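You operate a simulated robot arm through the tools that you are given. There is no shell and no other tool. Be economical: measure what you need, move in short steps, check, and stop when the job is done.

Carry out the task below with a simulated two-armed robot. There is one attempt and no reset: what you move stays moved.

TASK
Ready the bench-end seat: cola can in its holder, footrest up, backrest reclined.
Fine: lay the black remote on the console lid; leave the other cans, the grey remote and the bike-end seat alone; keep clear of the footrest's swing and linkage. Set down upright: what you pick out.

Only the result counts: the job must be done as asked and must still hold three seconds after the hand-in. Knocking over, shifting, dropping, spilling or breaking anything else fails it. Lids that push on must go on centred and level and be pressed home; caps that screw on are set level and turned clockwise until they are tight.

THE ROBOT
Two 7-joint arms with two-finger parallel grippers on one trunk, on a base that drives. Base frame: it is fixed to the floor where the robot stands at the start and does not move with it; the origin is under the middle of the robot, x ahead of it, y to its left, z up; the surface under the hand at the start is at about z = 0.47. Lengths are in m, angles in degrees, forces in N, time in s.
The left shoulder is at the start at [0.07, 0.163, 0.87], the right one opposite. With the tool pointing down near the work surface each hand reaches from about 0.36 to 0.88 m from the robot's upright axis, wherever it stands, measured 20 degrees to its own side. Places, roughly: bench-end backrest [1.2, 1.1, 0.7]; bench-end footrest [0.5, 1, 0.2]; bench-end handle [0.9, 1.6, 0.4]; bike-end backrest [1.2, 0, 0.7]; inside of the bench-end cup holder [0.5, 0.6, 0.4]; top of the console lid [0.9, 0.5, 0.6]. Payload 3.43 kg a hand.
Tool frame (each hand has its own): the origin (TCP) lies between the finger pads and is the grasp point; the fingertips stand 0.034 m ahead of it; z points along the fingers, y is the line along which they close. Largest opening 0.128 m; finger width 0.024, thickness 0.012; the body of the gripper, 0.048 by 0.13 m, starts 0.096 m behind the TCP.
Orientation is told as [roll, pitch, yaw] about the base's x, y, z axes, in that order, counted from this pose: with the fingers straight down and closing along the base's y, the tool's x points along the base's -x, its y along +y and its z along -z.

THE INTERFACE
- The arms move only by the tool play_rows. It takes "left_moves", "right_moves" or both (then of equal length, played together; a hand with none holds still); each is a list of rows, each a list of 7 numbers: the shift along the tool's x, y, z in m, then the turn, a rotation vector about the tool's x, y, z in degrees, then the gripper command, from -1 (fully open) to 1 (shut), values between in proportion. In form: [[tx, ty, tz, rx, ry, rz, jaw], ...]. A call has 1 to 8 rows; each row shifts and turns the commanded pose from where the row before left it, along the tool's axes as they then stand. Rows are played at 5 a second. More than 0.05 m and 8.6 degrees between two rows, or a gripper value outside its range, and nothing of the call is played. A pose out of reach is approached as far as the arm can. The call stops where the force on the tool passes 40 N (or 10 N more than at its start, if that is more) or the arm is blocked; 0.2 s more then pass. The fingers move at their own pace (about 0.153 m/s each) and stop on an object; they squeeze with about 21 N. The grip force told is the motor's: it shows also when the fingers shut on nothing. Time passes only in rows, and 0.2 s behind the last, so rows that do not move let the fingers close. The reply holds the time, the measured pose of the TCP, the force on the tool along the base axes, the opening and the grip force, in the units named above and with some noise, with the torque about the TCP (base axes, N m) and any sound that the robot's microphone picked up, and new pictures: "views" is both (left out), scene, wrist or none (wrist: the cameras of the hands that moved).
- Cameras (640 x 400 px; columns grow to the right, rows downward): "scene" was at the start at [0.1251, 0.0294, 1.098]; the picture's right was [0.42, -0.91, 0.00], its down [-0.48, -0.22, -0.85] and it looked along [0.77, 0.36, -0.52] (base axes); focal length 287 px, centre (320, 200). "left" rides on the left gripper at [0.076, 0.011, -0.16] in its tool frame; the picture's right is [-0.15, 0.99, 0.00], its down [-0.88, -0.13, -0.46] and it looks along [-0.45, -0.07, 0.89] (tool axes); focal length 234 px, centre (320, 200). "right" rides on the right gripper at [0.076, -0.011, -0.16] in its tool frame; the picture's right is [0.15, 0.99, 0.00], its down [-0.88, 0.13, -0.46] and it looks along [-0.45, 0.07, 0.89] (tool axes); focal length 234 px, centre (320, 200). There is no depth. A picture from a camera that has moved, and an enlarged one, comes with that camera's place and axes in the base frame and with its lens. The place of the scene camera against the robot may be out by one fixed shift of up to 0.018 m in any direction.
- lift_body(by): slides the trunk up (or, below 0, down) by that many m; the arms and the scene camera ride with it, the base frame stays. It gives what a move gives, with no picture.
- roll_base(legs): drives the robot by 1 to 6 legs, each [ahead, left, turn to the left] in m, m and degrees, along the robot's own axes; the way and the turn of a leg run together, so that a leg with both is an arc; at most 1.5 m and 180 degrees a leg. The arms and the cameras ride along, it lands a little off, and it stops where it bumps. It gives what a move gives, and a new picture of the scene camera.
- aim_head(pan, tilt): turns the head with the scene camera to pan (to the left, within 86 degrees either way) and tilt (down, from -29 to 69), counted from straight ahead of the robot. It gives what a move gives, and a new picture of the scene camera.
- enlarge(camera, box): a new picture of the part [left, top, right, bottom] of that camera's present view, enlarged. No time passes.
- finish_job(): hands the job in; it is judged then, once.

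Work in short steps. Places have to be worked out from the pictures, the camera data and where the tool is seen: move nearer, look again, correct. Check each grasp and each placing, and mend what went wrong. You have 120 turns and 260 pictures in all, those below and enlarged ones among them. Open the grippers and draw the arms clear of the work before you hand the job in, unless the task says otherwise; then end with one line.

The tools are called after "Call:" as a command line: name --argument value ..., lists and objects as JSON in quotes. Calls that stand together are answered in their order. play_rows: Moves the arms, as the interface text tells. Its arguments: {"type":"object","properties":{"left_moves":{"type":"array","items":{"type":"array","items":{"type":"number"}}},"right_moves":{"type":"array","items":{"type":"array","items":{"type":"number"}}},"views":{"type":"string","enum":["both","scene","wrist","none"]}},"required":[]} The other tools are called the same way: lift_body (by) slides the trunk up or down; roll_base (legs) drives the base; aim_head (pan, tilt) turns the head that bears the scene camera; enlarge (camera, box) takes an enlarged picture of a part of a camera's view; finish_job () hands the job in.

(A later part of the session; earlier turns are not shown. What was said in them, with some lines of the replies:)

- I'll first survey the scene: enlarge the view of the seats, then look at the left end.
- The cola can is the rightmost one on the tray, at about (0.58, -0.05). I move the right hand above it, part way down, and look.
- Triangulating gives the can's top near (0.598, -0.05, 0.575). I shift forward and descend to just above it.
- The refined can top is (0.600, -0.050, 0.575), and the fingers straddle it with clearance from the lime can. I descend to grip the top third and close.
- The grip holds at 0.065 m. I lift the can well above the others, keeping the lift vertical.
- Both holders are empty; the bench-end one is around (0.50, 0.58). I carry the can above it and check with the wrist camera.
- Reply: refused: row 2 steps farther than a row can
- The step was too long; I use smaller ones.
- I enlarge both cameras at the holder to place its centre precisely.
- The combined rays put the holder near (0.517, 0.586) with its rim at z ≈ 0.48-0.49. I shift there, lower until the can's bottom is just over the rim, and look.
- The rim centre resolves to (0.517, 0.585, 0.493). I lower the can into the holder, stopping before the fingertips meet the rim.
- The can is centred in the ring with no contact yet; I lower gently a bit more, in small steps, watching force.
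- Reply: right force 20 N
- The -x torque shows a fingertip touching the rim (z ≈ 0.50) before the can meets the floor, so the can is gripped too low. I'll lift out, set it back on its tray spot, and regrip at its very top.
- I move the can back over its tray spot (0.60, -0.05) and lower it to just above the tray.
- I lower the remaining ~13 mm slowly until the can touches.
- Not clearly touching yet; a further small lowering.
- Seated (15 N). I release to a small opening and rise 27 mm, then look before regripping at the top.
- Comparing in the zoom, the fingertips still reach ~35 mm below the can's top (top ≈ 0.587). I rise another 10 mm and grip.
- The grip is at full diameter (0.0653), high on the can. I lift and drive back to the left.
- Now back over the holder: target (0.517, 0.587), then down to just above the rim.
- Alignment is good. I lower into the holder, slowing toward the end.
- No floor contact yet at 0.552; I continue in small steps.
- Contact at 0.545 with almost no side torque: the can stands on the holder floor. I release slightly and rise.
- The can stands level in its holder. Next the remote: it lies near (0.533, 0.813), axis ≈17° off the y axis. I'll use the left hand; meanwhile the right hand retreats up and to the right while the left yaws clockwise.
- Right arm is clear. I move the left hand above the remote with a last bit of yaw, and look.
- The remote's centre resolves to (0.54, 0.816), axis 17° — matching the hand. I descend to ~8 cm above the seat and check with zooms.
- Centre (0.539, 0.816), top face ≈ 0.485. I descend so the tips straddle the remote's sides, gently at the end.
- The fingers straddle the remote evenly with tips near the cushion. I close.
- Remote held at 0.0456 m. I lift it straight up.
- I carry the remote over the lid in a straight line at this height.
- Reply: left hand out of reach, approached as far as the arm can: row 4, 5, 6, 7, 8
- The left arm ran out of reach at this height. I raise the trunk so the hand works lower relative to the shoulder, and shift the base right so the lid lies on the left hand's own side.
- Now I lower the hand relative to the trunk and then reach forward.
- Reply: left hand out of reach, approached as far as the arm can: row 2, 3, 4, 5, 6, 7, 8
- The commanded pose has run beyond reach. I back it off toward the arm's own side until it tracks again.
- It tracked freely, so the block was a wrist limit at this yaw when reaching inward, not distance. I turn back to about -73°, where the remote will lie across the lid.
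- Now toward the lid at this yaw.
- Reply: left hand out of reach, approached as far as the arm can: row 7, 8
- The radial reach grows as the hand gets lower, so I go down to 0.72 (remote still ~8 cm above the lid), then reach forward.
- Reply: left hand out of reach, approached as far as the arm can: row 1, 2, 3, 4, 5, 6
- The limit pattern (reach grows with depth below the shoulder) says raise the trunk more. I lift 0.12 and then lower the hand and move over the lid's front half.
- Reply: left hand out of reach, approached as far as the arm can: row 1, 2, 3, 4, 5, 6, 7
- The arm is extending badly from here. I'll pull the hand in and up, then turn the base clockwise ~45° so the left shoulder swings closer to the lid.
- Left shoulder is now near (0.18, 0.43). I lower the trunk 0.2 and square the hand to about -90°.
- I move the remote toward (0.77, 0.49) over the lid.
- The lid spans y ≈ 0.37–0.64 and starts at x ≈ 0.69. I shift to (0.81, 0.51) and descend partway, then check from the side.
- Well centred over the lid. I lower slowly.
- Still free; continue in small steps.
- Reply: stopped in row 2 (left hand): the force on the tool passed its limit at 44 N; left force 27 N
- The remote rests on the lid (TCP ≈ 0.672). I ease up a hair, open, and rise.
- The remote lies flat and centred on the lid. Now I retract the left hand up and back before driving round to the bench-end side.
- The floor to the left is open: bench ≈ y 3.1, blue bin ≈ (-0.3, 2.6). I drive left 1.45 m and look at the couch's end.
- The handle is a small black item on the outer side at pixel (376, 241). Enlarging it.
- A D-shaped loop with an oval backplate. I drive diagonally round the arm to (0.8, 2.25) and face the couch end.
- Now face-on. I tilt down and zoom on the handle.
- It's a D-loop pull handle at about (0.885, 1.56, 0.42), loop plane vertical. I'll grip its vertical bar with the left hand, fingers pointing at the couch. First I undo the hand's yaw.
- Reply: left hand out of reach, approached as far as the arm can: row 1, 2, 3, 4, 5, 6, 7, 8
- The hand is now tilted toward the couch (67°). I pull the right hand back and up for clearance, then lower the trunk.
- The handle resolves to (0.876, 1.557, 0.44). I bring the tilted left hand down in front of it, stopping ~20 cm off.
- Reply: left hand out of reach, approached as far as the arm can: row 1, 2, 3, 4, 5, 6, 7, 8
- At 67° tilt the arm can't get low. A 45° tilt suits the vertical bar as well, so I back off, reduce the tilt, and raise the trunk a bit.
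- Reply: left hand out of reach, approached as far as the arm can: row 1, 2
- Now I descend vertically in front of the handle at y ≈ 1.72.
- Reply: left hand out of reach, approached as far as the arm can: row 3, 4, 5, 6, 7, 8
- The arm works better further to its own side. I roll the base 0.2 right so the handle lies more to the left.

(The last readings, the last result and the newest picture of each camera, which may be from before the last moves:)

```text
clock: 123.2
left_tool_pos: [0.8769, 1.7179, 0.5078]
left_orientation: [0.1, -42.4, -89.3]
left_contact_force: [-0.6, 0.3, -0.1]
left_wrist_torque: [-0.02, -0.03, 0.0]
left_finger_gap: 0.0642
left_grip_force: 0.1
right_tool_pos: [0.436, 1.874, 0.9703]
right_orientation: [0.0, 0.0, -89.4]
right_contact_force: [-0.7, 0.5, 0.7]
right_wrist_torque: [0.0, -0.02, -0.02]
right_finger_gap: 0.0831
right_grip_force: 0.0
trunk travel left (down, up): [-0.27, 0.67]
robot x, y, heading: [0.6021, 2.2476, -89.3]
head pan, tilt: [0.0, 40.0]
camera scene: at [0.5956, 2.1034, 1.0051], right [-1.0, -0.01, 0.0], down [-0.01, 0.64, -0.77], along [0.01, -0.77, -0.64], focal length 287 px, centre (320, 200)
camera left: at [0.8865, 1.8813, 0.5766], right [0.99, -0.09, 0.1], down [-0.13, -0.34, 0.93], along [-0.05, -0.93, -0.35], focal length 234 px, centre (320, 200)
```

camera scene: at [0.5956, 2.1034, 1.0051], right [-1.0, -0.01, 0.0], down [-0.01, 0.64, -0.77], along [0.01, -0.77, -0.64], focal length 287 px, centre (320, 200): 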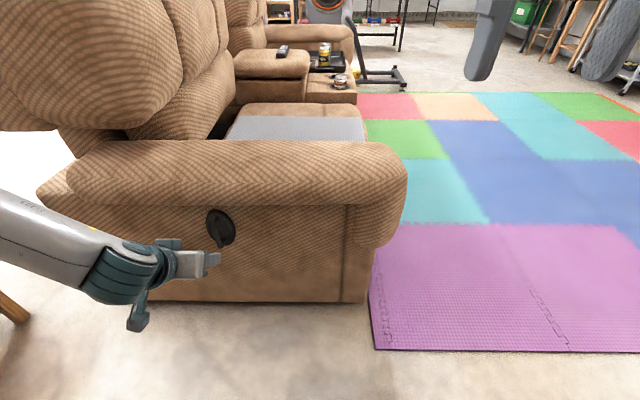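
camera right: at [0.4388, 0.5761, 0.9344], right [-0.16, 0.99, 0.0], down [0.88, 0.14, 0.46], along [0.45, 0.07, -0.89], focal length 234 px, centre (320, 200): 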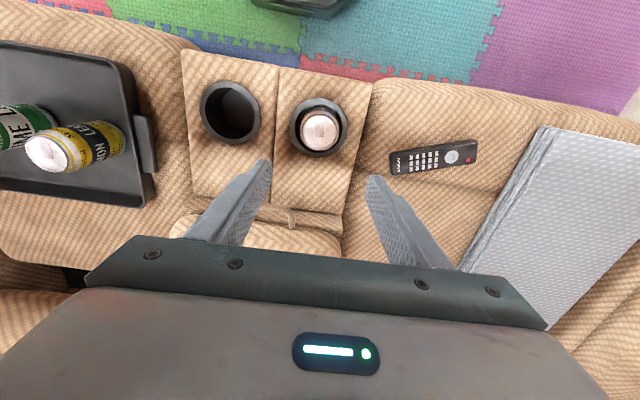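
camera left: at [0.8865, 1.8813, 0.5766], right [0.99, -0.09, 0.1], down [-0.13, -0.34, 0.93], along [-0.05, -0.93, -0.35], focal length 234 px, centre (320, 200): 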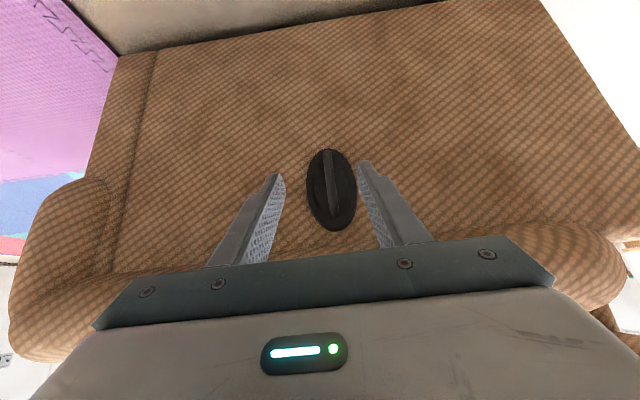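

Tracks well now; the plate is centred at (0.887, 1.557, 0.441), the loop ~3.5 cm deep. I advance so the open fingers straddle the loop's bar.

Call:
play_rows --left_moves '[[-0.011, 0.003, 0.031, 0, 0, 0, 0], [-0.011, 0.003, 0.031, 0, 0, 0, 0], [-0.01, 0.004, 0.031, 0, 0, 0, 0], [0, 0, 0, 0, 0, 0, 0]]' --views "both"

Call:
enlarge --camera "left" --box '[240, 110, 420, 260]'

```text
clock: 124.2
left_tool_pos: [0.8903, 1.6314, 0.4612]
left_orientation: [0.0, -42.4, -89.4]
left_contact_force: [0.0, -0.4, -0.6]
left_wrist_torque: [0.0, 0.01, 0.04]
left_finger_gap: 0.064
left_grip_force: 0.2
right_tool_pos: [0.4357, 1.8729, 0.9704]
right_orientation: [0.0, -0.1, -89.4]
right_contact_force: [-0.6, 0.2, -0.5]
right_wrist_torque: [-0.01, 0.03, 0.0]
right_finger_gap: 0.0833
right_grip_force: 0.1
trunk travel left (down, up): [-0.27, 0.67]
robot x, y, heading: [0.6002, 2.2489, -89.3]
head pan, tilt: [0.0, 40.0]
camera scene: at [0.5958, 2.1035, 1.0052], right [-1.0, -0.01, 0.0], down [-0.01, 0.64, -0.77], along [0.01, -0.77, -0.64], focal length 287 px, centre (320, 200)
camera left: at [0.8986, 1.7956, 0.5307], right [0.99, -0.09, 0.1], down [-0.13, -0.34, 0.93], along [-0.05, -0.93, -0.35], focal length 234 px, centre (320, 200)
```

scene: 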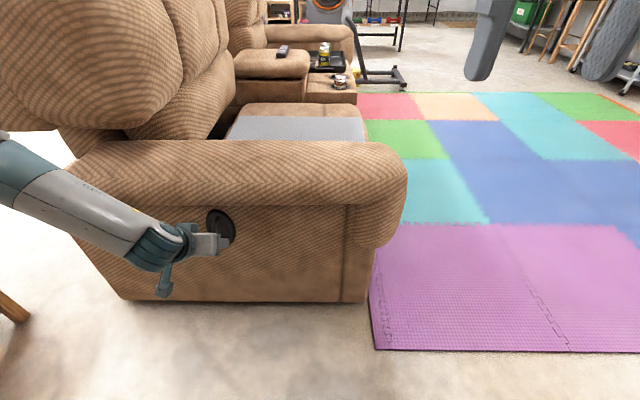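
left: 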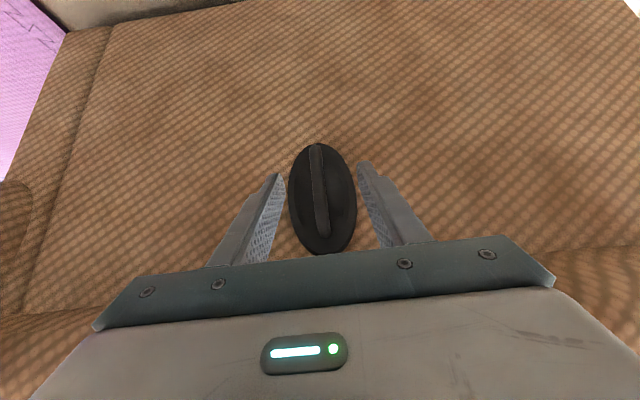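

```text
2.67 times, centred on (330, 185) of left
camera zoom: at [0.8986, 1.7956, 0.5307], right [0.99, -0.09, 0.1], down [-0.13, -0.34, 0.93], along [-0.05, -0.93, -0.35], focal length 624 px, centre (293, 240)
```

zoom: 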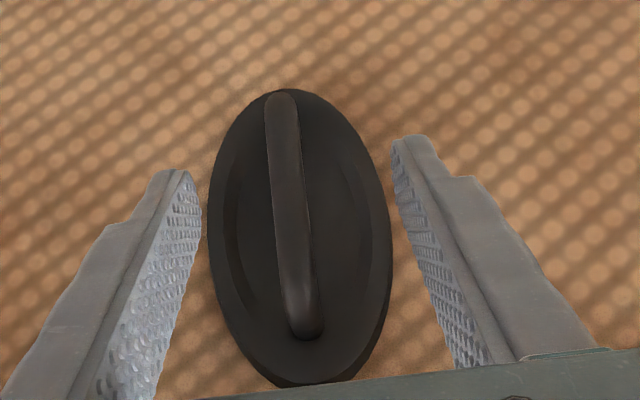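

The fingers frame the bar well. I advance the last ~3 cm and close on it.

Call:
play_rows --left_moves '[[-0.005, 0, 0.012, 0, 0, 0, 0], [-0.004, 0, 0.012, 0, 0, 0, 0.1], [0, 0, 0, 0, 0, 0, 0.9], [0, 0, 0, 0, 0, 0, 0.9], [0, 0, 0, 0, 0, 0, 0.9], [0, 0, 0, 0, 0, 0, 0.9]]' --views "both"

Call:
enlarge --camera "left" --box '[240, 110, 420, 260]'

```text
clock: 125.7
left_tool_pos: [0.8912, 1.6112, 0.4542]
left_orientation: [-0.1, -42.3, -89.6]
left_contact_force: [-24.5, 0.5, -3.9]
left_wrist_torque: [0.19, 0.34, -0.57]
left_finger_gap: 0.0201
left_grip_force: 12.2
left hand out of reach, approached as far as the arm can: row 2
right_tool_pos: [0.4336, 1.8734, 0.9691]
right_orientation: [-0.1, 0.0, -89.4]
right_contact_force: [0.5, -0.1, 0.6]
right_wrist_torque: [0.03, 0.0, 0.0]
right_finger_gap: 0.0831
right_grip_force: 0.0
trunk travel left (down, up): [-0.27, 0.67]
robot x, y, heading: [0.6022, 2.2513, -89.4]
head pan, tilt: [0.0, 40.0]
camera scene: at [0.5945, 2.1031, 1.0051], right [-1.0, -0.01, 0.0], down [-0.01, 0.64, -0.77], along [0.01, -0.77, -0.64], focal length 287 px, centre (320, 200)
camera left: at [0.9002, 1.7733, 0.5234], right [0.99, -0.1, 0.1], down [-0.13, -0.35, 0.93], along [-0.06, -0.93, -0.35], focal length 234 px, centre (320, 200)
```

scene: 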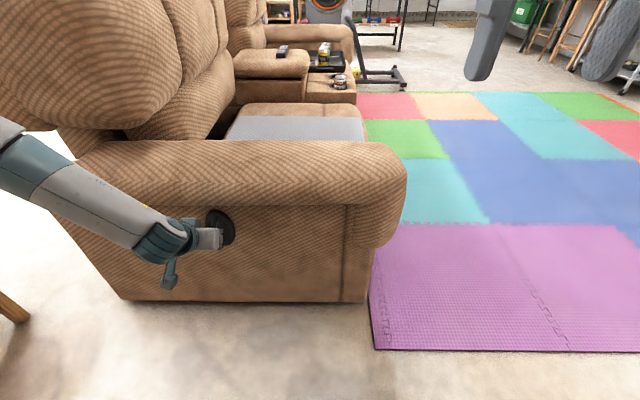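
left: 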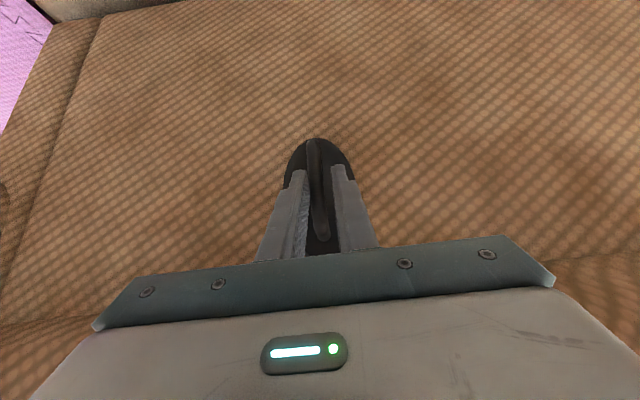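

```text
2.67 times, centred on (330, 185) of left
camera zoom: at [0.9002, 1.7733, 0.5234], right [0.99, -0.1, 0.1], down [-0.13, -0.35, 0.93], along [-0.06, -0.93, -0.35], focal length 624 px, centre (293, 240)
```

zoom: 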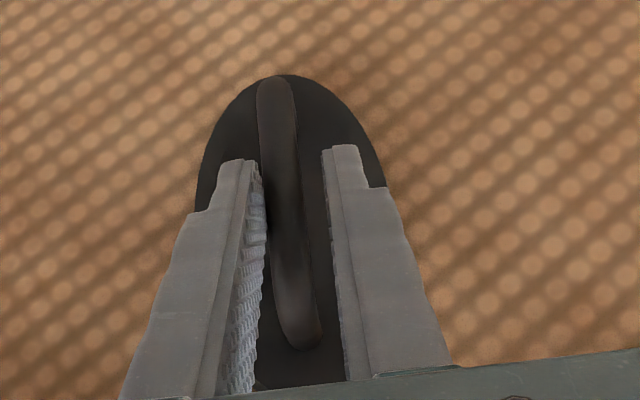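

The -x finger touches the bar first; I shift 6 mm toward -x and let it close.

Call:
play_rows --left_moves '[[0, -0.004, 0, 0, 0, 0, 0.9], [0, -0.002, 0, 0, 0, 0, 0.9], [0, 0, 0, 0, 0, 0, 1.0], [0, 0, 0, 0, 0, 0, 1.0]]' --views "none"

Call:
enlarge --camera "left" --box '[240, 110, 420, 260]'

```text
clock: 126.7
left_tool_pos: [0.8861, 1.6092, 0.4549]
left_orientation: [0.0, -42.2, -89.5]
left_contact_force: [-34.5, -1.0, -12.4]
left_wrist_torque: [-0.06, 0.53, -0.86]
left_finger_gap: 0.0119
left_grip_force: 44.9
left hand out of reach, approached as far as the arm can: row 2
right_tool_pos: [0.4344, 1.8726, 0.9693]
right_orientation: [0.1, 0.0, -89.4]
right_contact_force: [0.5, -0.5, -0.4]
right_wrist_torque: [0.05, -0.04, 0.02]
right_finger_gap: 0.0833
right_grip_force: 0.1
trunk travel left (down, up): [-0.27, 0.67]
robot x, y, heading: [0.6027, 2.2483, -89.5]
head pan, tilt: [0.0, 40.0]
```

```text
2.67 times, centred on (330, 185) of left
camera zoom: at [0.8968, 1.7733, 0.5249], right [0.99, -0.1, 0.1], down [-0.13, -0.35, 0.93], along [-0.06, -0.93, -0.36], focal length 624 px, centre (293, 240)
```

zoom: 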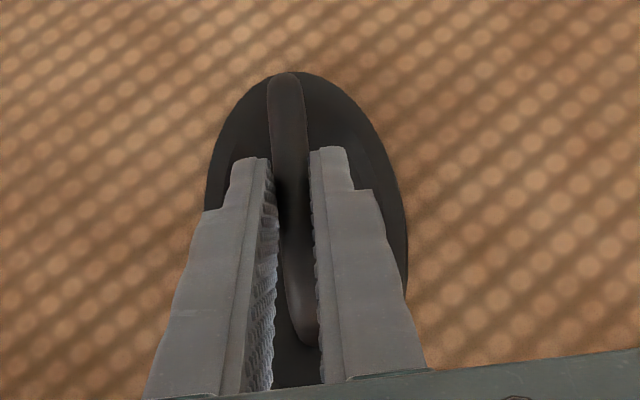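

The bar is gripped (0.012 m). I pull straight outward (+y) in 1 cm steps, watching for sound and footrest motion.

Call:
play_rows --left_moves '[[0.0074, -0.001, -0.0068, 0, 0, 0, 1.0], [0.0074, -0.001, -0.0068, 0, 0, 0, 1.0], [0.0074, -0.001, -0.0068, 0, 0, 0, 1.0], [0.0074, 0, -0.0068, 0, 0, 0, 1.0], [0, 0, 0, 0, 0, 0, 1.0]]' --views "both"

```text
clock: 127.8
left_tool_pos: [0.8864, 1.6473, 0.455]
left_orientation: [0.1, -42.4, -89.3]
left_contact_force: [-24.6, -21.5, -20.5]
left_wrist_torque: [0.17, 0.4, -0.57]
left_finger_gap: 0.012
left_grip_force: 45.3
right_tool_pos: [0.4352, 1.8696, 0.9693]
right_orientation: [0.0, 0.2, -89.4]
right_contact_force: [-0.1, -0.3, -0.5]
right_wrist_torque: [0.0, -0.02, 0.03]
right_finger_gap: 0.0832
right_grip_force: 0.1
trunk travel left (down, up): [-0.27, 0.67]
robot x, y, heading: [0.6062, 2.2479, -89.3]
head pan, tilt: [0.0, 40.0]
camera scene: at [0.5955, 2.1005, 1.0046], right [-1.0, -0.01, 0.0], down [-0.01, 0.65, -0.76], along [0.01, -0.76, -0.65], focal length 287 px, centre (320, 200)
camera left: at [0.8953, 1.8105, 0.5243], right [0.99, -0.09, 0.1], down [-0.13, -0.34, 0.93], along [-0.05, -0.93, -0.35], focal length 234 px, centre (320, 200)
```

scene: 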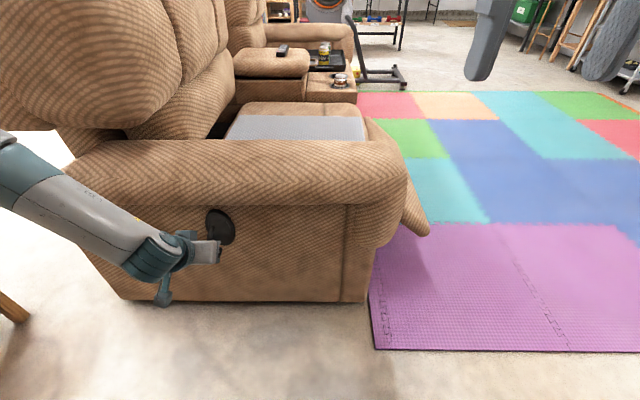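
left: 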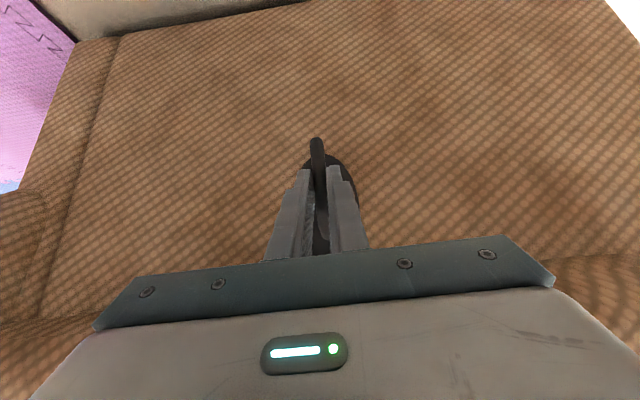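

The handle came out 4 cm and the footrest is swinging out. I hold and let it settle.

Call:
play_rows --left_moves '[[0, 0, 0, 0, 0, 0, 1.0], [0, 0, 0, 0, 0, 0, 1.0], [0, 0, 0, 0, 0, 0, 1.0], [0, 0, 0, 0, 0, 0, 1.0], [0, 0, 0, 0, 0, 0, 1.0], [0, 0, 0, 0, 0, 0, 1.0], [0, 0, 0, 0, 0, 0, 1.0]]' --views "scene"

```text
clock: 129.4
left_tool_pos: [0.8868, 1.6482, 0.4545]
left_orientation: [0.1, -42.4, -89.2]
left_contact_force: [-14.0, -34.3, -14.3]
left_wrist_torque: [-0.26, 0.25, -0.33]
left_finger_gap: 0.012
left_grip_force: 44.8
right_tool_pos: [0.4352, 1.8715, 0.9686]
right_orientation: [-0.1, 0.1, -89.5]
right_contact_force: [-0.3, 1.3, 0.5]
right_wrist_torque: [-0.01, -0.01, 0.03]
right_finger_gap: 0.0831
right_grip_force: 0.1
trunk travel left (down, up): [-0.27, 0.67]
robot x, y, heading: [0.5989, 2.2464, -89.4]
head pan, tilt: [0.0, 40.0]
camera scene: at [0.5956, 2.1007, 1.0047], right [-1.0, -0.01, 0.0], down [-0.01, 0.65, -0.76], along [0.01, -0.76, -0.65], focal length 287 px, centre (320, 200)
```

scene: 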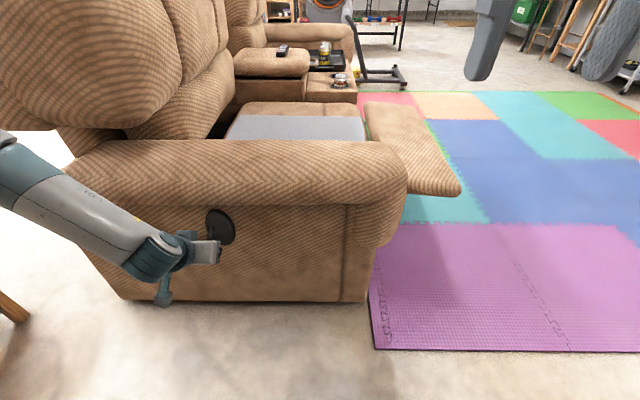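

The footrest is up. I ease the handle back in, release it, and back off.

Call:
play_rows --left_moves '[[-0.0074, 0, 0.0068, 0, 0, 0, 1.0], [-0.0074, 0, 0.0068, 0, 0, 0, 1.0], [-0.0074, 0, 0.0068, 0, 0, 0, 1.0], [0, 0, 0, 0, 0, 0, 0.5], [0, 0, 0, 0, 0, 0, 0.0], [0.0, 0, -0.04, 0, 0, 0, 0], [0, 0, -0.04, 0, 0, 0, 0], [0.02, 0, -0.04, 0, 0, 0, 0]]' --views "both"

```text
clock: 131.2
left_tool_pos: [0.8848, 1.7163, 0.5314]
left_orientation: [0.1, -42.6, -89.4]
left_contact_force: [0.3, 0.0, 0.6]
left_wrist_torque: [0.0, 0.02, -0.01]
left_finger_gap: 0.0639
left_grip_force: 0.1
right_tool_pos: [0.436, 1.8732, 0.9694]
right_orientation: [0.1, 0.0, -89.4]
right_contact_force: [-0.3, -0.2, 0.2]
right_wrist_torque: [-0.04, -0.01, 0.0]
right_finger_gap: 0.0831
right_grip_force: 0.0
trunk travel left (down, up): [-0.27, 0.67]
robot x, y, heading: [0.6, 2.2478, -89.4]
head pan, tilt: [0.0, 40.0]
camera scene: at [0.5958, 2.1038, 1.0052], right [-1.0, -0.01, 0.0], down [-0.01, 0.64, -0.77], along [0.01, -0.77, -0.64], focal length 287 px, centre (320, 200)
camera left: at [0.894, 1.88, 0.5995], right [0.99, -0.09, 0.1], down [-0.13, -0.34, 0.93], along [-0.05, -0.93, -0.35], focal length 234 px, centre (320, 200)
```

scene: 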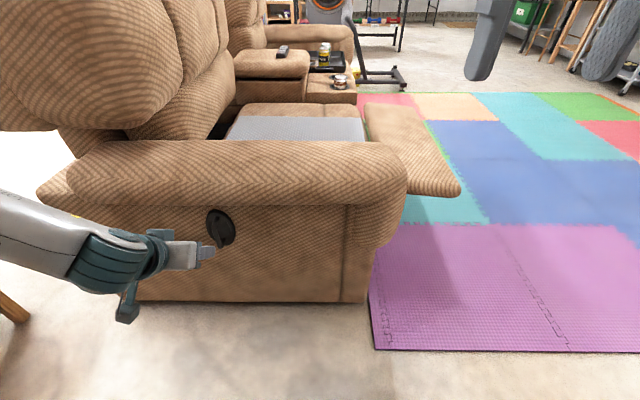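
left: 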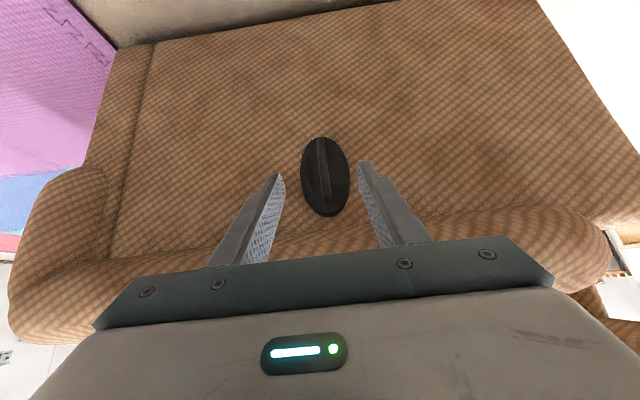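

Footrest stays up. Next, the backrest: I'll push its upper front face toward +x from the end side with the left hand's flank. First raise the trunk so the hand is at about z 1.0.

Call:
lift_body --by 0.48

Call:
aim_head --pan 0 --tilt 45

```text
refused: 0.48 is not a number from -0.4 to 0.4
```

```text
clock: 131.9
left_tool_pos: [0.8859, 1.7157, 0.53]
left_orientation: [0.1, -42.4, -89.3]
left_contact_force: [0.6, 0.4, -0.1]
left_wrist_torque: [-0.01, 0.0, -0.01]
left_finger_gap: 0.0638
left_grip_force: 0.0
right_tool_pos: [0.4353, 1.8728, 0.9703]
right_orientation: [0.0, 0.0, -89.3]
right_contact_force: [0.9, -0.9, 0.3]
right_wrist_torque: [0.0, -0.02, 0.01]
right_finger_gap: 0.0829
right_grip_force: 0.1
trunk travel left (down, up): [-0.27, 0.67]
robot x, y, heading: [0.604, 2.2454, -89.4]
head pan, tilt: [0.0, 45.0]
camera scene: at [0.5957, 2.1072, 0.9979], right [-1.0, -0.01, 0.0], down [-0.01, 0.71, -0.71], along [0.01, -0.71, -0.71], focal length 287 px, centre (320, 200)
```

scene: 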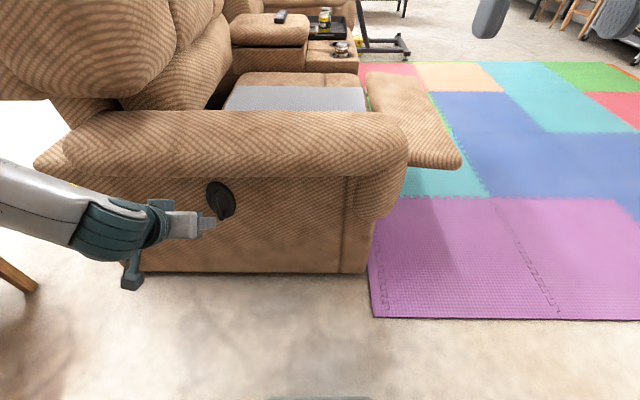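

Two lifts instead.

Call:
lift_body --by 0.4

Call:
lift_body --by 0.08

Call:
roll_base --legs '[[0, -0.08, 0]]'

```text
clock: 135.7
left_tool_pos: [0.8843, 1.7157, 0.9312]
left_orientation: [0.1, -42.4, -89.3]
left_contact_force: [-1.4, -0.7, -0.3]
left_wrist_torque: [0.01, 0.0, 0.0]
left_finger_gap: 0.0642
left_grip_force: 0.2
right_tool_pos: [0.4357, 1.8728, 1.371]
right_orientation: [0.0, 0.0, -89.3]
right_contact_force: [-0.2, -0.6, -0.8]
right_wrist_torque: [-0.02, -0.01, 0.01]
right_finger_gap: 0.0831
right_grip_force: 0.1
trunk travel left (down, up): [-0.67, 0.27]
robot x, y, heading: [0.6006, 2.2468, -89.4]
head pan, tilt: [0.0, 45.0]
```

```text
clock: 136.9
left_tool_pos: [0.8859, 1.716, 1.0098]
left_orientation: [0.0, -42.4, -89.3]
left_contact_force: [0.4, 0.0, -0.6]
left_wrist_torque: [0.03, -0.02, 0.01]
left_finger_gap: 0.0643
left_grip_force: 0.0
right_tool_pos: [0.4352, 1.8726, 1.4507]
right_orientation: [0.0, 0.0, -89.3]
right_contact_force: [0.2, 0.8, 0.1]
right_wrist_torque: [0.0, -0.02, 0.0]
right_finger_gap: 0.0832
right_grip_force: 0.1
trunk travel left (down, up): [-0.75, 0.19]
robot x, y, heading: [0.6004, 2.2485, -89.4]
head pan, tilt: [0.0, 45.0]
```

```text
clock: 138.0
left_tool_pos: [0.8119, 1.7147, 1.0099]
left_orientation: [-0.2, -42.4, -89.0]
left_contact_force: [0.0, 0.1, 0.8]
left_wrist_torque: [0.01, 0.0, -0.01]
left_finger_gap: 0.064
left_grip_force: 0.1
right_tool_pos: [0.3615, 1.8715, 1.451]
right_orientation: [-0.2, 0.0, -89.2]
right_contact_force: [-0.1, 0.3, 1.0]
right_wrist_torque: [-0.03, 0.02, 0.02]
right_finger_gap: 0.0831
right_grip_force: 0.1
trunk travel left (down, up): [-0.75, 0.19]
robot x, y, heading: [0.5192, 2.2429, -88.9]
head pan, tilt: [0.0, 45.0]
camera scene: at [0.5215, 2.1061, 1.4778], right [-1.0, -0.01, 0.0], down [-0.01, 0.71, -0.71], along [0.01, -0.71, -0.71], focal length 287 px, centre (320, 200)
```

scene: 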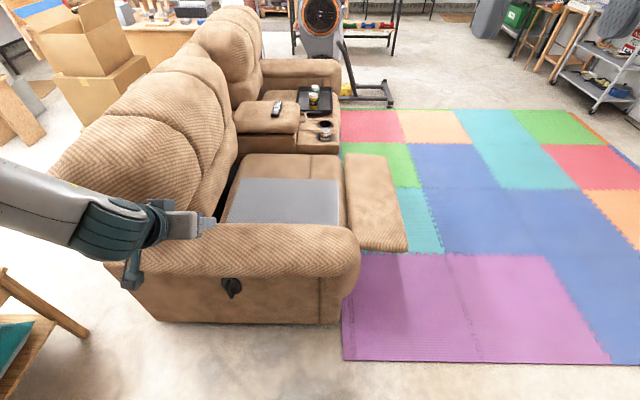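

Clear view. I drive ahead 0.25 m, bringing the hand over the armrest in front of the backrest.

Call:
roll_base --legs '[[0.24, 0, 0]]'

Call:
play_rows --left_moves '[[-0.03, 0, 0.027, 0, 0, 0, 0.9], [-0.03, 0, 0.027, 0, 0, 0, 0.9], [-0.03, 0, 0.027, 0, 0, 0, 1.0], [0, 0, 0, 0, 0, 0, 1.0]]' --views "both"

```text
clock: 139.8
left_tool_pos: [0.8143, 1.4773, 1.0121]
left_orientation: [0.1, -42.5, -88.8]
left_contact_force: [0.4, -0.9, -0.1]
left_wrist_torque: [-0.02, 0.0, 0.0]
left_finger_gap: 0.064
left_grip_force: 0.0
right_tool_pos: [0.3634, 1.6337, 1.4503]
right_orientation: [0.0, 0.0, -89.0]
right_contact_force: [-0.1, 0.5, -0.1]
right_wrist_torque: [-0.03, 0.0, 0.01]
right_finger_gap: 0.0832
right_grip_force: 0.1
trunk travel left (down, up): [-0.75, 0.19]
robot x, y, heading: [0.5275, 2.0055, -89.0]
head pan, tilt: [0.0, 45.0]
camera scene: at [0.5222, 1.8676, 1.478], right [-1.0, -0.02, 0.0], down [-0.01, 0.71, -0.71], along [0.01, -0.71, -0.71], focal length 287 px, centre (320, 200)
```

scene: 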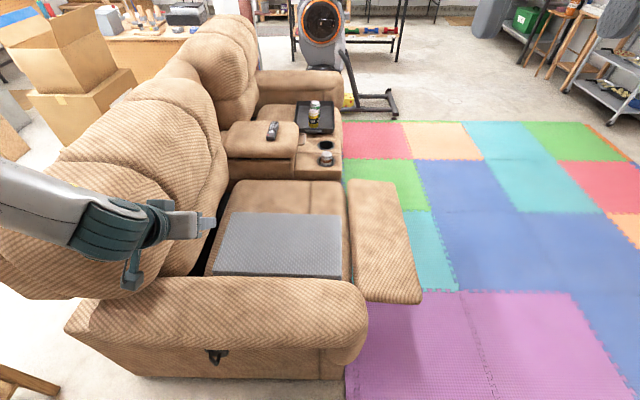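

```text
clock: 140.8
left_tool_pos: [0.8171, 1.3557, 1.0103]
left_orientation: [0.1, -42.4, -88.9]
left_contact_force: [-0.2, 0.6, 0.6]
left_wrist_torque: [0.0, 0.04, 0.02]
left_finger_gap: 0.0002
left_grip_force: 21.0
right_tool_pos: [0.3638, 1.6341, 1.4507]
right_orientation: [0.1, -0.1, -88.9]
right_contact_force: [-0.4, -0.5, 0.0]
right_wrist_torque: [-0.01, -0.03, 0.03]
right_finger_gap: 0.0832
right_grip_force: 0.1
trunk travel left (down, up): [-0.75, 0.19]
robot x, y, heading: [0.5261, 2.0054, -89.0]
head pan, tilt: [0.0, 45.0]
camera scene: at [0.5223, 1.8675, 1.478], right [-1.0, -0.02, 0.0], down [-0.01, 0.71, -0.71], along [0.01, -0.71, -0.71], focal length 287 px, centre (320, 200)
camera left: at [0.8262, 1.5185, 1.0797], right [0.99, -0.09, 0.1], down [-0.12, -0.34, 0.93], along [-0.05, -0.93, -0.35], focal length 234 px, centre (320, 200)
```

scene: 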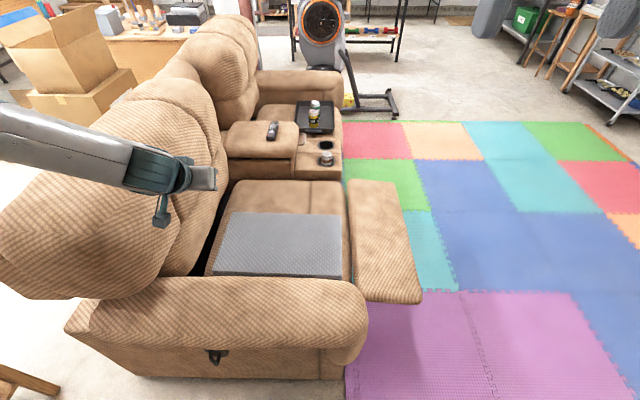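
left: 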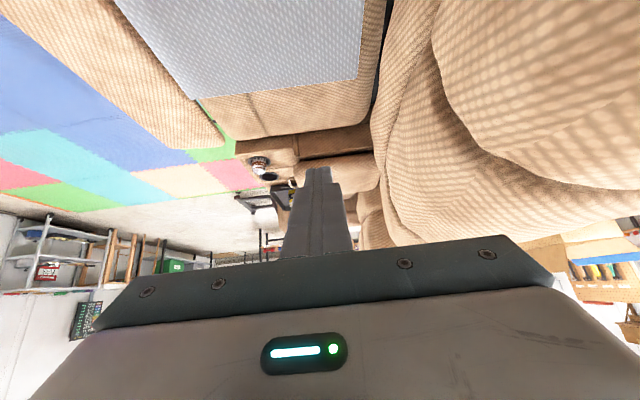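

Fingers closed in front of the backrest. I reach in ~10 cm further along -y, then press toward +x in small steps.

Call:
play_rows --left_moves '[[-0.03, 0, 0.027, 0, 0, 0, 1], [-0.03, 0, 0.027, 0, 0, 0, 1], [0, 0, 0, 0, 0, 0, 1], [0, 0.02, 0, 0, 0, 0, 1.0], [0, 0.02, 0, 0, 0, 0, 1.0], [0, 0.02, 0, 0, 0, 0, 1.0], [0, 0, 0, 0, 0, 0, 1]]' --views "both"

```text
clock: 142.3
left_tool_pos: [0.8787, 1.2748, 1.0116]
left_orientation: [0.1, -42.4, -89.0]
left_contact_force: [0.3, 0.4, -0.3]
left_wrist_torque: [-0.02, 0.01, -0.01]
left_finger_gap: 0.0001
left_grip_force: 21.0
right_tool_pos: [0.363, 1.631, 1.4486]
right_orientation: [0.0, 0.0, -88.9]
right_contact_force: [1.0, 0.7, -1.0]
right_wrist_torque: [0.0, 0.01, 0.02]
right_finger_gap: 0.0833
right_grip_force: 0.0
trunk travel left (down, up): [-0.75, 0.19]
robot x, y, heading: [0.5274, 2.0065, -88.9]
head pan, tilt: [0.0, 45.0]
camera scene: at [0.5217, 1.866, 1.4778], right [-1.0, -0.02, 0.0], down [-0.01, 0.71, -0.71], along [0.01, -0.71, -0.71], focal length 287 px, centre (320, 200)
camera left: at [0.886, 1.4386, 1.0804], right [0.99, -0.09, 0.1], down [-0.13, -0.35, 0.93], along [-0.05, -0.93, -0.35], focal length 234 px, centre (320, 200)
```

scene: 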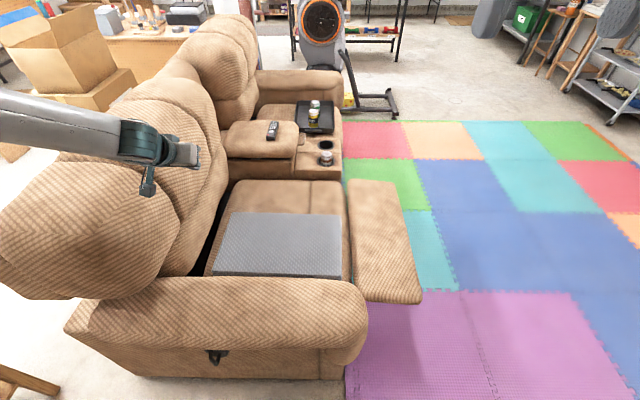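
left: 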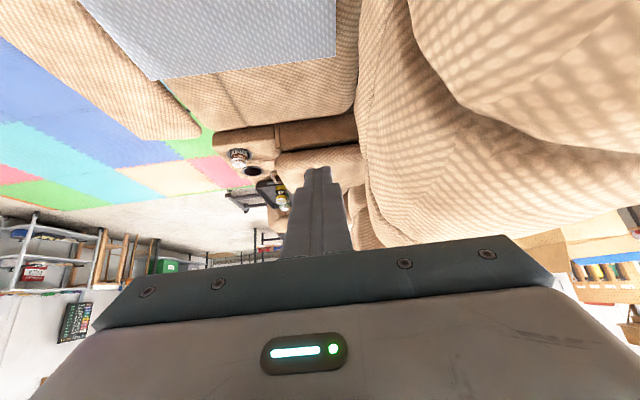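

No contact yet and the hand is near the backrest's top edge. I lower to z ≈ 0.92 and press further.

Call:
play_rows --left_moves '[[0.03, 0, 0.033, 0, 0, 0, 1], [0.03, 0, 0.033, 0, 0, 0, 1], [0, 0, 0, 0, 0, 0, 1], [0, 0.02, 0, 0, 0, 0, 1.0], [0, 0.02, 0, 0, 0, 0, 1.0], [0, 0.02, 0, 0, 0, 0, 1.0], [0, 0, 0, 0, 0, 0, 1]]' --views "both"

```text
clock: 143.9
left_tool_pos: [0.9427, 1.2835, 0.9359]
left_orientation: [0.1, -42.5, -89.0]
left_contact_force: [-5.7, -0.6, 3.9]
left_wrist_torque: [0.43, -0.52, 0.35]
left_finger_gap: 0.0
left_grip_force: 20.7
left hand out of reach, approached as far as the arm can: row 2
right_tool_pos: [0.3628, 1.6317, 1.452]
right_orientation: [0.0, -0.1, -89.1]
right_contact_force: [-0.7, -0.3, 0.2]
right_wrist_torque: [0.02, 0.0, 0.01]
right_finger_gap: 0.0832
right_grip_force: 0.0
trunk travel left (down, up): [-0.75, 0.19]
robot x, y, heading: [0.5247, 2.0022, -89.1]
head pan, tilt: [0.0, 45.0]
camera scene: at [0.5208, 1.8666, 1.4779], right [-1.0, -0.02, 0.0], down [-0.01, 0.71, -0.71], along [0.01, -0.71, -0.71], focal length 287 px, centre (320, 200)
camera left: at [0.9513, 1.4483, 1.0056], right [0.99, -0.09, 0.1], down [-0.13, -0.34, 0.93], along [-0.05, -0.93, -0.35], focal length 234 px, centre (320, 200)
```

scene: 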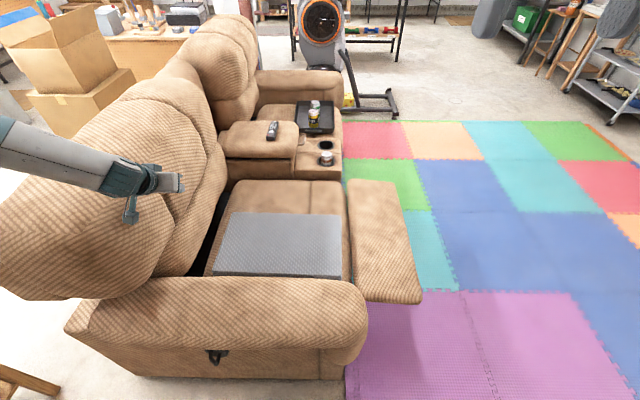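
left: 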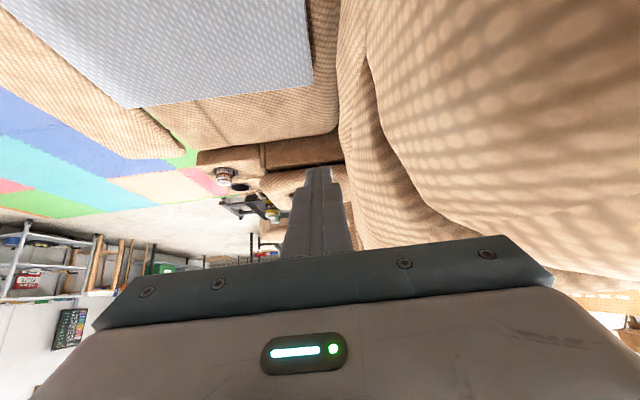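

Contact begins at x ≈ 0.94 (-6 N). I keep pushing in small steps.

Call:
play_rows --left_moves '[[0, 0.02, 0, 0, 0, 0, 1.0], [0, 0.02, 0, 0, 0, 0, 1.0], [0, 0.02, 0, 0, 0, 0, 1.0], [0, 0.02, 0, 0, 0, 0, 1.0], [0, 0, 0, 0, 0, 0, 1]]' --views "scene"

```text
clock: 145.2
left_tool_pos: [1.0243, 1.2869, 0.9373]
left_orientation: [0.2, -42.4, -88.9]
left_contact_force: [-3.4, 1.7, 4.9]
left_wrist_torque: [0.31, -0.55, 0.42]
left_finger_gap: 0.0001
left_grip_force: 21.0
right_tool_pos: [0.3618, 1.6327, 1.4497]
right_orientation: [0.0, 0.0, -88.9]
right_contact_force: [-0.5, -0.7, 0.2]
right_wrist_torque: [-0.02, -0.02, -0.01]
right_finger_gap: 0.0833
right_grip_force: 0.0
trunk travel left (down, up): [-0.75, 0.19]
robot x, y, heading: [0.5259, 2.0053, -89.1]
head pan, tilt: [0.0, 45.0]
camera scene: at [0.5206, 1.867, 1.4779], right [-1.0, -0.02, 0.0], down [-0.01, 0.71, -0.71], along [0.01, -0.71, -0.71], focal length 287 px, centre (320, 200)
```

scene: 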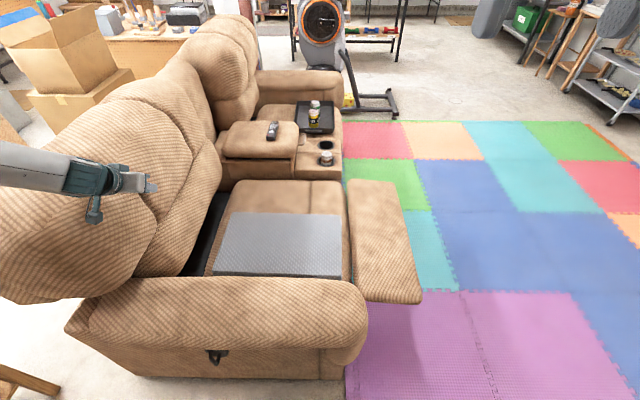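

The backrest reclines with only a few newtons. The arm nears its reach, so I push on by rolling the base left in a small step.

Call:
roll_base --legs '[[0, 0.07, 0]]'

```text
clock: 146.2
left_tool_pos: [1.0912, 1.2878, 0.9388]
left_orientation: [0.4, -42.3, -89.2]
left_contact_force: [-1.6, -0.7, 0.4]
left_wrist_torque: [0.02, -0.01, 0.05]
left_finger_gap: 0.0002
left_grip_force: 21.2
right_tool_pos: [0.4285, 1.6331, 1.4507]
right_orientation: [0.2, 0.0, -89.1]
right_contact_force: [-0.3, 0.1, -0.6]
right_wrist_torque: [-0.03, -0.11, -0.01]
right_finger_gap: 0.0832
right_grip_force: 0.0
trunk travel left (down, up): [-0.75, 0.19]
robot x, y, heading: [0.5997, 2.0116, -89.2]
head pan, tilt: [0.0, 45.0]
camera scene: at [0.5874, 1.8683, 1.4779], right [-1.0, -0.02, 0.0], down [-0.01, 0.71, -0.71], along [0.01, -0.71, -0.71], focal length 287 px, centre (320, 200)
```

scene: 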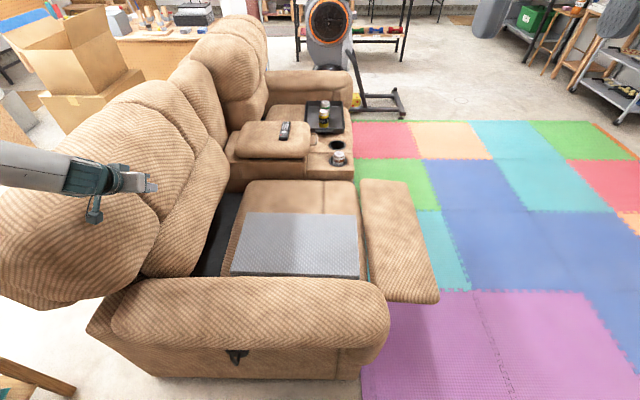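

It's moving well. Another small push with the base.

Call:
roll_base --legs '[[0, 0.07, 0]]'

```text
clock: 147.2
left_tool_pos: [1.1601, 1.2865, 0.9394]
left_orientation: [0.5, -42.5, -89.2]
left_contact_force: [-0.4, 0.0, -0.1]
left_wrist_torque: [-0.02, -0.02, 0.05]
left_finger_gap: 0.0
left_grip_force: 21.4
right_tool_pos: [0.4974, 1.6341, 1.4506]
right_orientation: [0.2, 0.0, -89.0]
right_contact_force: [-0.2, -0.2, -0.2]
right_wrist_torque: [0.0, -0.07, -0.02]
right_finger_gap: 0.0833
right_grip_force: 0.0
trunk travel left (down, up): [-0.75, 0.19]
robot x, y, heading: [0.6685, 2.0077, -89.0]
head pan, tilt: [0.0, 45.0]
camera scene: at [0.6563, 1.8683, 1.4778], right [-1.0, -0.02, 0.0], down [-0.01, 0.71, -0.71], along [0.01, -0.71, -0.71], focal length 287 px, centre (320, 200)
```

scene: 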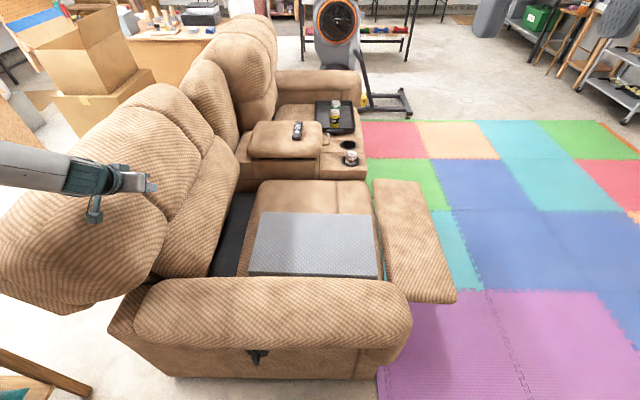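

Still yielding freely. I continue another step, watching the table leg to the left.

Call:
roll_base --legs '[[0, 0.05, 0]]'

```text
clock: 148.2
left_tool_pos: [1.1945, 1.2853, 0.9381]
left_orientation: [-1.3, -42.3, -89.1]
left_contact_force: [-12.5, -6.9, -0.8]
left_wrist_torque: [0.31, -0.6, 0.57]
left_finger_gap: 0.0
left_grip_force: 21.2
right_tool_pos: [0.5477, 1.6344, 1.4511]
right_orientation: [0.0, -0.2, -89.3]
right_contact_force: [0.2, 0.0, -0.2]
right_wrist_torque: [0.0, 0.05, 0.01]
right_finger_gap: 0.0833
right_grip_force: 0.1
trunk travel left (down, up): [-0.75, 0.19]
robot x, y, heading: [0.7078, 2.0103, -89.4]
head pan, tilt: [0.0, 45.0]
stopped in leg 1: the force on the tool passed its limit at 63 N (the readings are from after the stop); the commanded pose is now the measured one
camera scene: at [0.7073, 1.8692, 1.4778], right [-1.0, -0.01, 0.0], down [-0.01, 0.71, -0.71], along [0.01, -0.71, -0.71], focal length 287 px, centre (320, 200)
```

scene: 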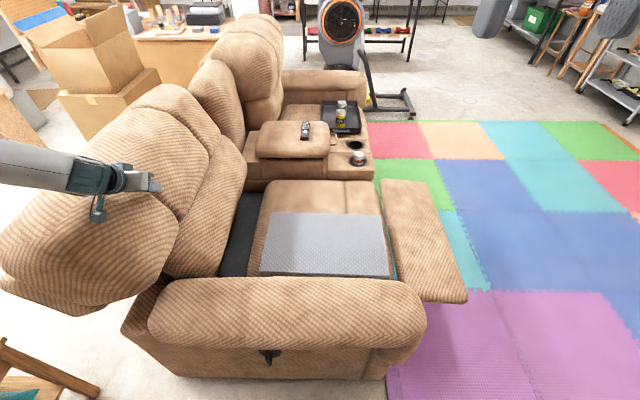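

It reached its end stop (the force jumped). I now move the hand off toward -x, up and out, and see whether the backrest holds.

Call:
play_rows --left_moves '[[0, -0.03, 0, 0, 0, 0, 1.0], [0, -0.04, 0, 0, 0, 0, 1.0], [0, -0.04, 0, 0, 0, 0, 1.0], [0, -0.04, 0, 0, 0, 0, 1.0], [0.02, -0.03, -0.03, 0, 0, 0, 1], [0.0, 0, -0.05, 0, 0, 0, 1], [0.0, 0, -0.05, 0, 0, 0, 1], [0, 0, 0, 0, 0, 0, 1]]' --views "scene"

```text
clock: 150.0
left_tool_pos: [1.017, 1.387, 1.0203]
left_orientation: [-0.8, -42.2, -88.9]
left_contact_force: [0.2, -1.2, -1.0]
left_wrist_torque: [0.02, 0.05, 0.02]
left_finger_gap: 0.0
left_grip_force: 21.3
right_tool_pos: [0.5444, 1.6336, 1.4502]
right_orientation: [0.0, 0.0, -89.3]
right_contact_force: [0.7, -0.9, -1.4]
right_wrist_torque: [0.04, 0.02, 0.0]
right_finger_gap: 0.0831
right_grip_force: 0.2
trunk travel left (down, up): [-0.75, 0.19]
robot x, y, heading: [0.7113, 2.0072, -89.3]
head pan, tilt: [0.0, 45.0]
camera scene: at [0.705, 1.8677, 1.4777], right [-1.0, -0.01, 0.0], down [-0.01, 0.71, -0.71], along [0.01, -0.71, -0.71], focal length 287 px, centre (320, 200)
```

scene: 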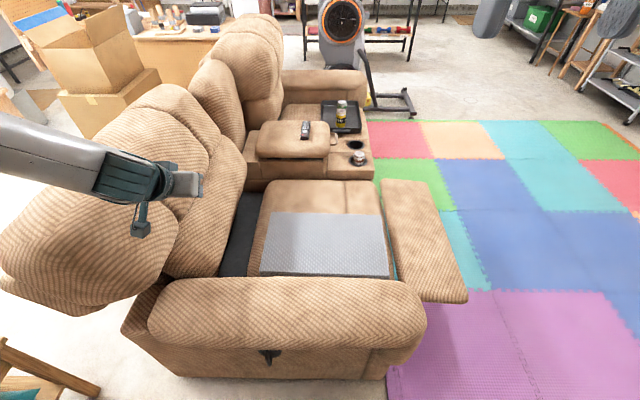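

The backrest stays reclined. I back the base away and check everything.

Call:
roll_base --legs '[[-0.3, 0, 0]]'

Call:
play_rows --left_moves '[[0, 0, -0.02, 0, 0, 0, -0.5], [0, 0, 0, 0, 0, 0, -0.5], [0, 0, 0, 0, 0, 0, -0.5]]' --views "none"

Call:
enlarge --camera "scene" --box '[220, 60, 420, 260]'

```text
clock: 152.1
left_tool_pos: [1.0109, 1.6904, 1.0216]
left_orientation: [-1.0, -42.2, -89.1]
left_contact_force: [0.0, -0.1, 0.0]
left_wrist_torque: [-0.01, 0.02, -0.02]
left_finger_gap: 0.0
left_grip_force: 21.0
right_tool_pos: [0.5403, 1.9387, 1.4496]
right_orientation: [0.1, 0.0, -89.4]
right_contact_force: [0.1, -0.4, 1.3]
right_wrist_torque: [0.02, 0.01, -0.02]
right_finger_gap: 0.0832
right_grip_force: 0.0
trunk travel left (down, up): [-0.75, 0.19]
robot x, y, heading: [0.7085, 2.3099, -89.4]
head pan, tilt: [0.0, 45.0]
camera scene: at [0.7013, 2.1721, 1.4777], right [-1.0, -0.01, 0.0], down [-0.01, 0.71, -0.71], along [0.01, -0.71, -0.71], focal length 287 px, centre (320, 200)
```

scene: 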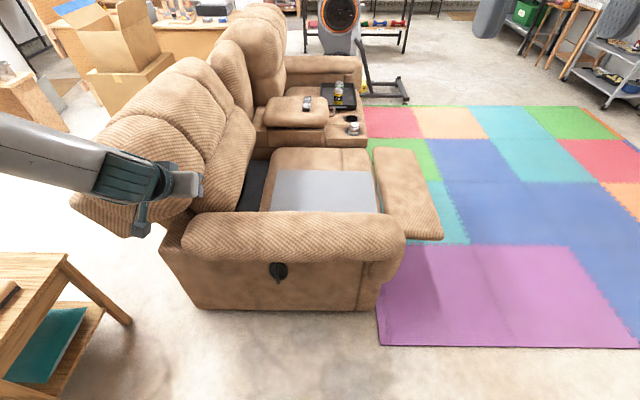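

```text
clock: 152.8
left_tool_pos: [1.0126, 1.705, 1.0378]
left_orientation: [-0.9, -42.3, -89.2]
left_contact_force: [-0.6, 0.4, 0.3]
left_wrist_torque: [0.02, -0.04, 0.0]
left_finger_gap: 0.0959
left_grip_force: 0.0
right_tool_pos: [0.5412, 1.939, 1.451]
right_orientation: [0.1, 0.0, -89.4]
right_contact_force: [-0.2, -0.1, -0.4]
right_wrist_torque: [-0.01, 0.01, -0.02]
right_finger_gap: 0.0832
right_grip_force: 0.1
trunk travel left (down, up): [-0.75, 0.19]
robot x, y, heading: [0.7073, 2.3153, -89.6]
head pan, tilt: [0.0, 45.0]
```

```text
2.00 times, centred on (320, 160) of scene
camera zoom: at [0.7011, 2.174, 1.4779], right [-1.0, -0.01, 0.0], down [-0.01, 0.71, -0.71], along [0.01, -0.71, -0.71], focal length 575 px, centre (320, 280)
```

zoom: 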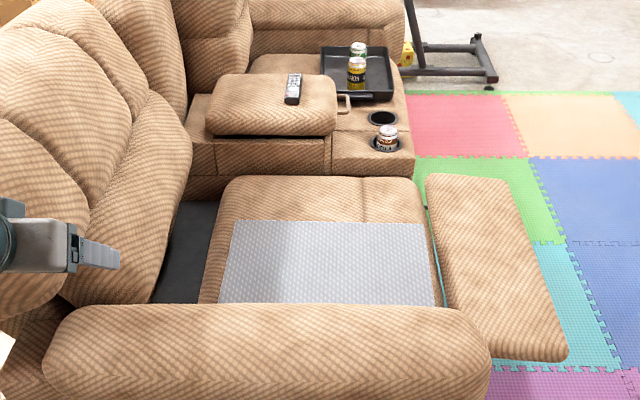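

Everything checks out: cola upright in the bench-end holder, black remote on the lid, footrest up, backrest reclined. The other cans and the tray look undisturbed, and both arms are clear with grippers open. Handing in.

Call:
finish_job

```text
The job is handed in.
```

The bench-end seat is ready and handed in: the cola can stands upright in its holder, the black remote lies on the console lid, the footrest is up and the backrest is fully reclined.
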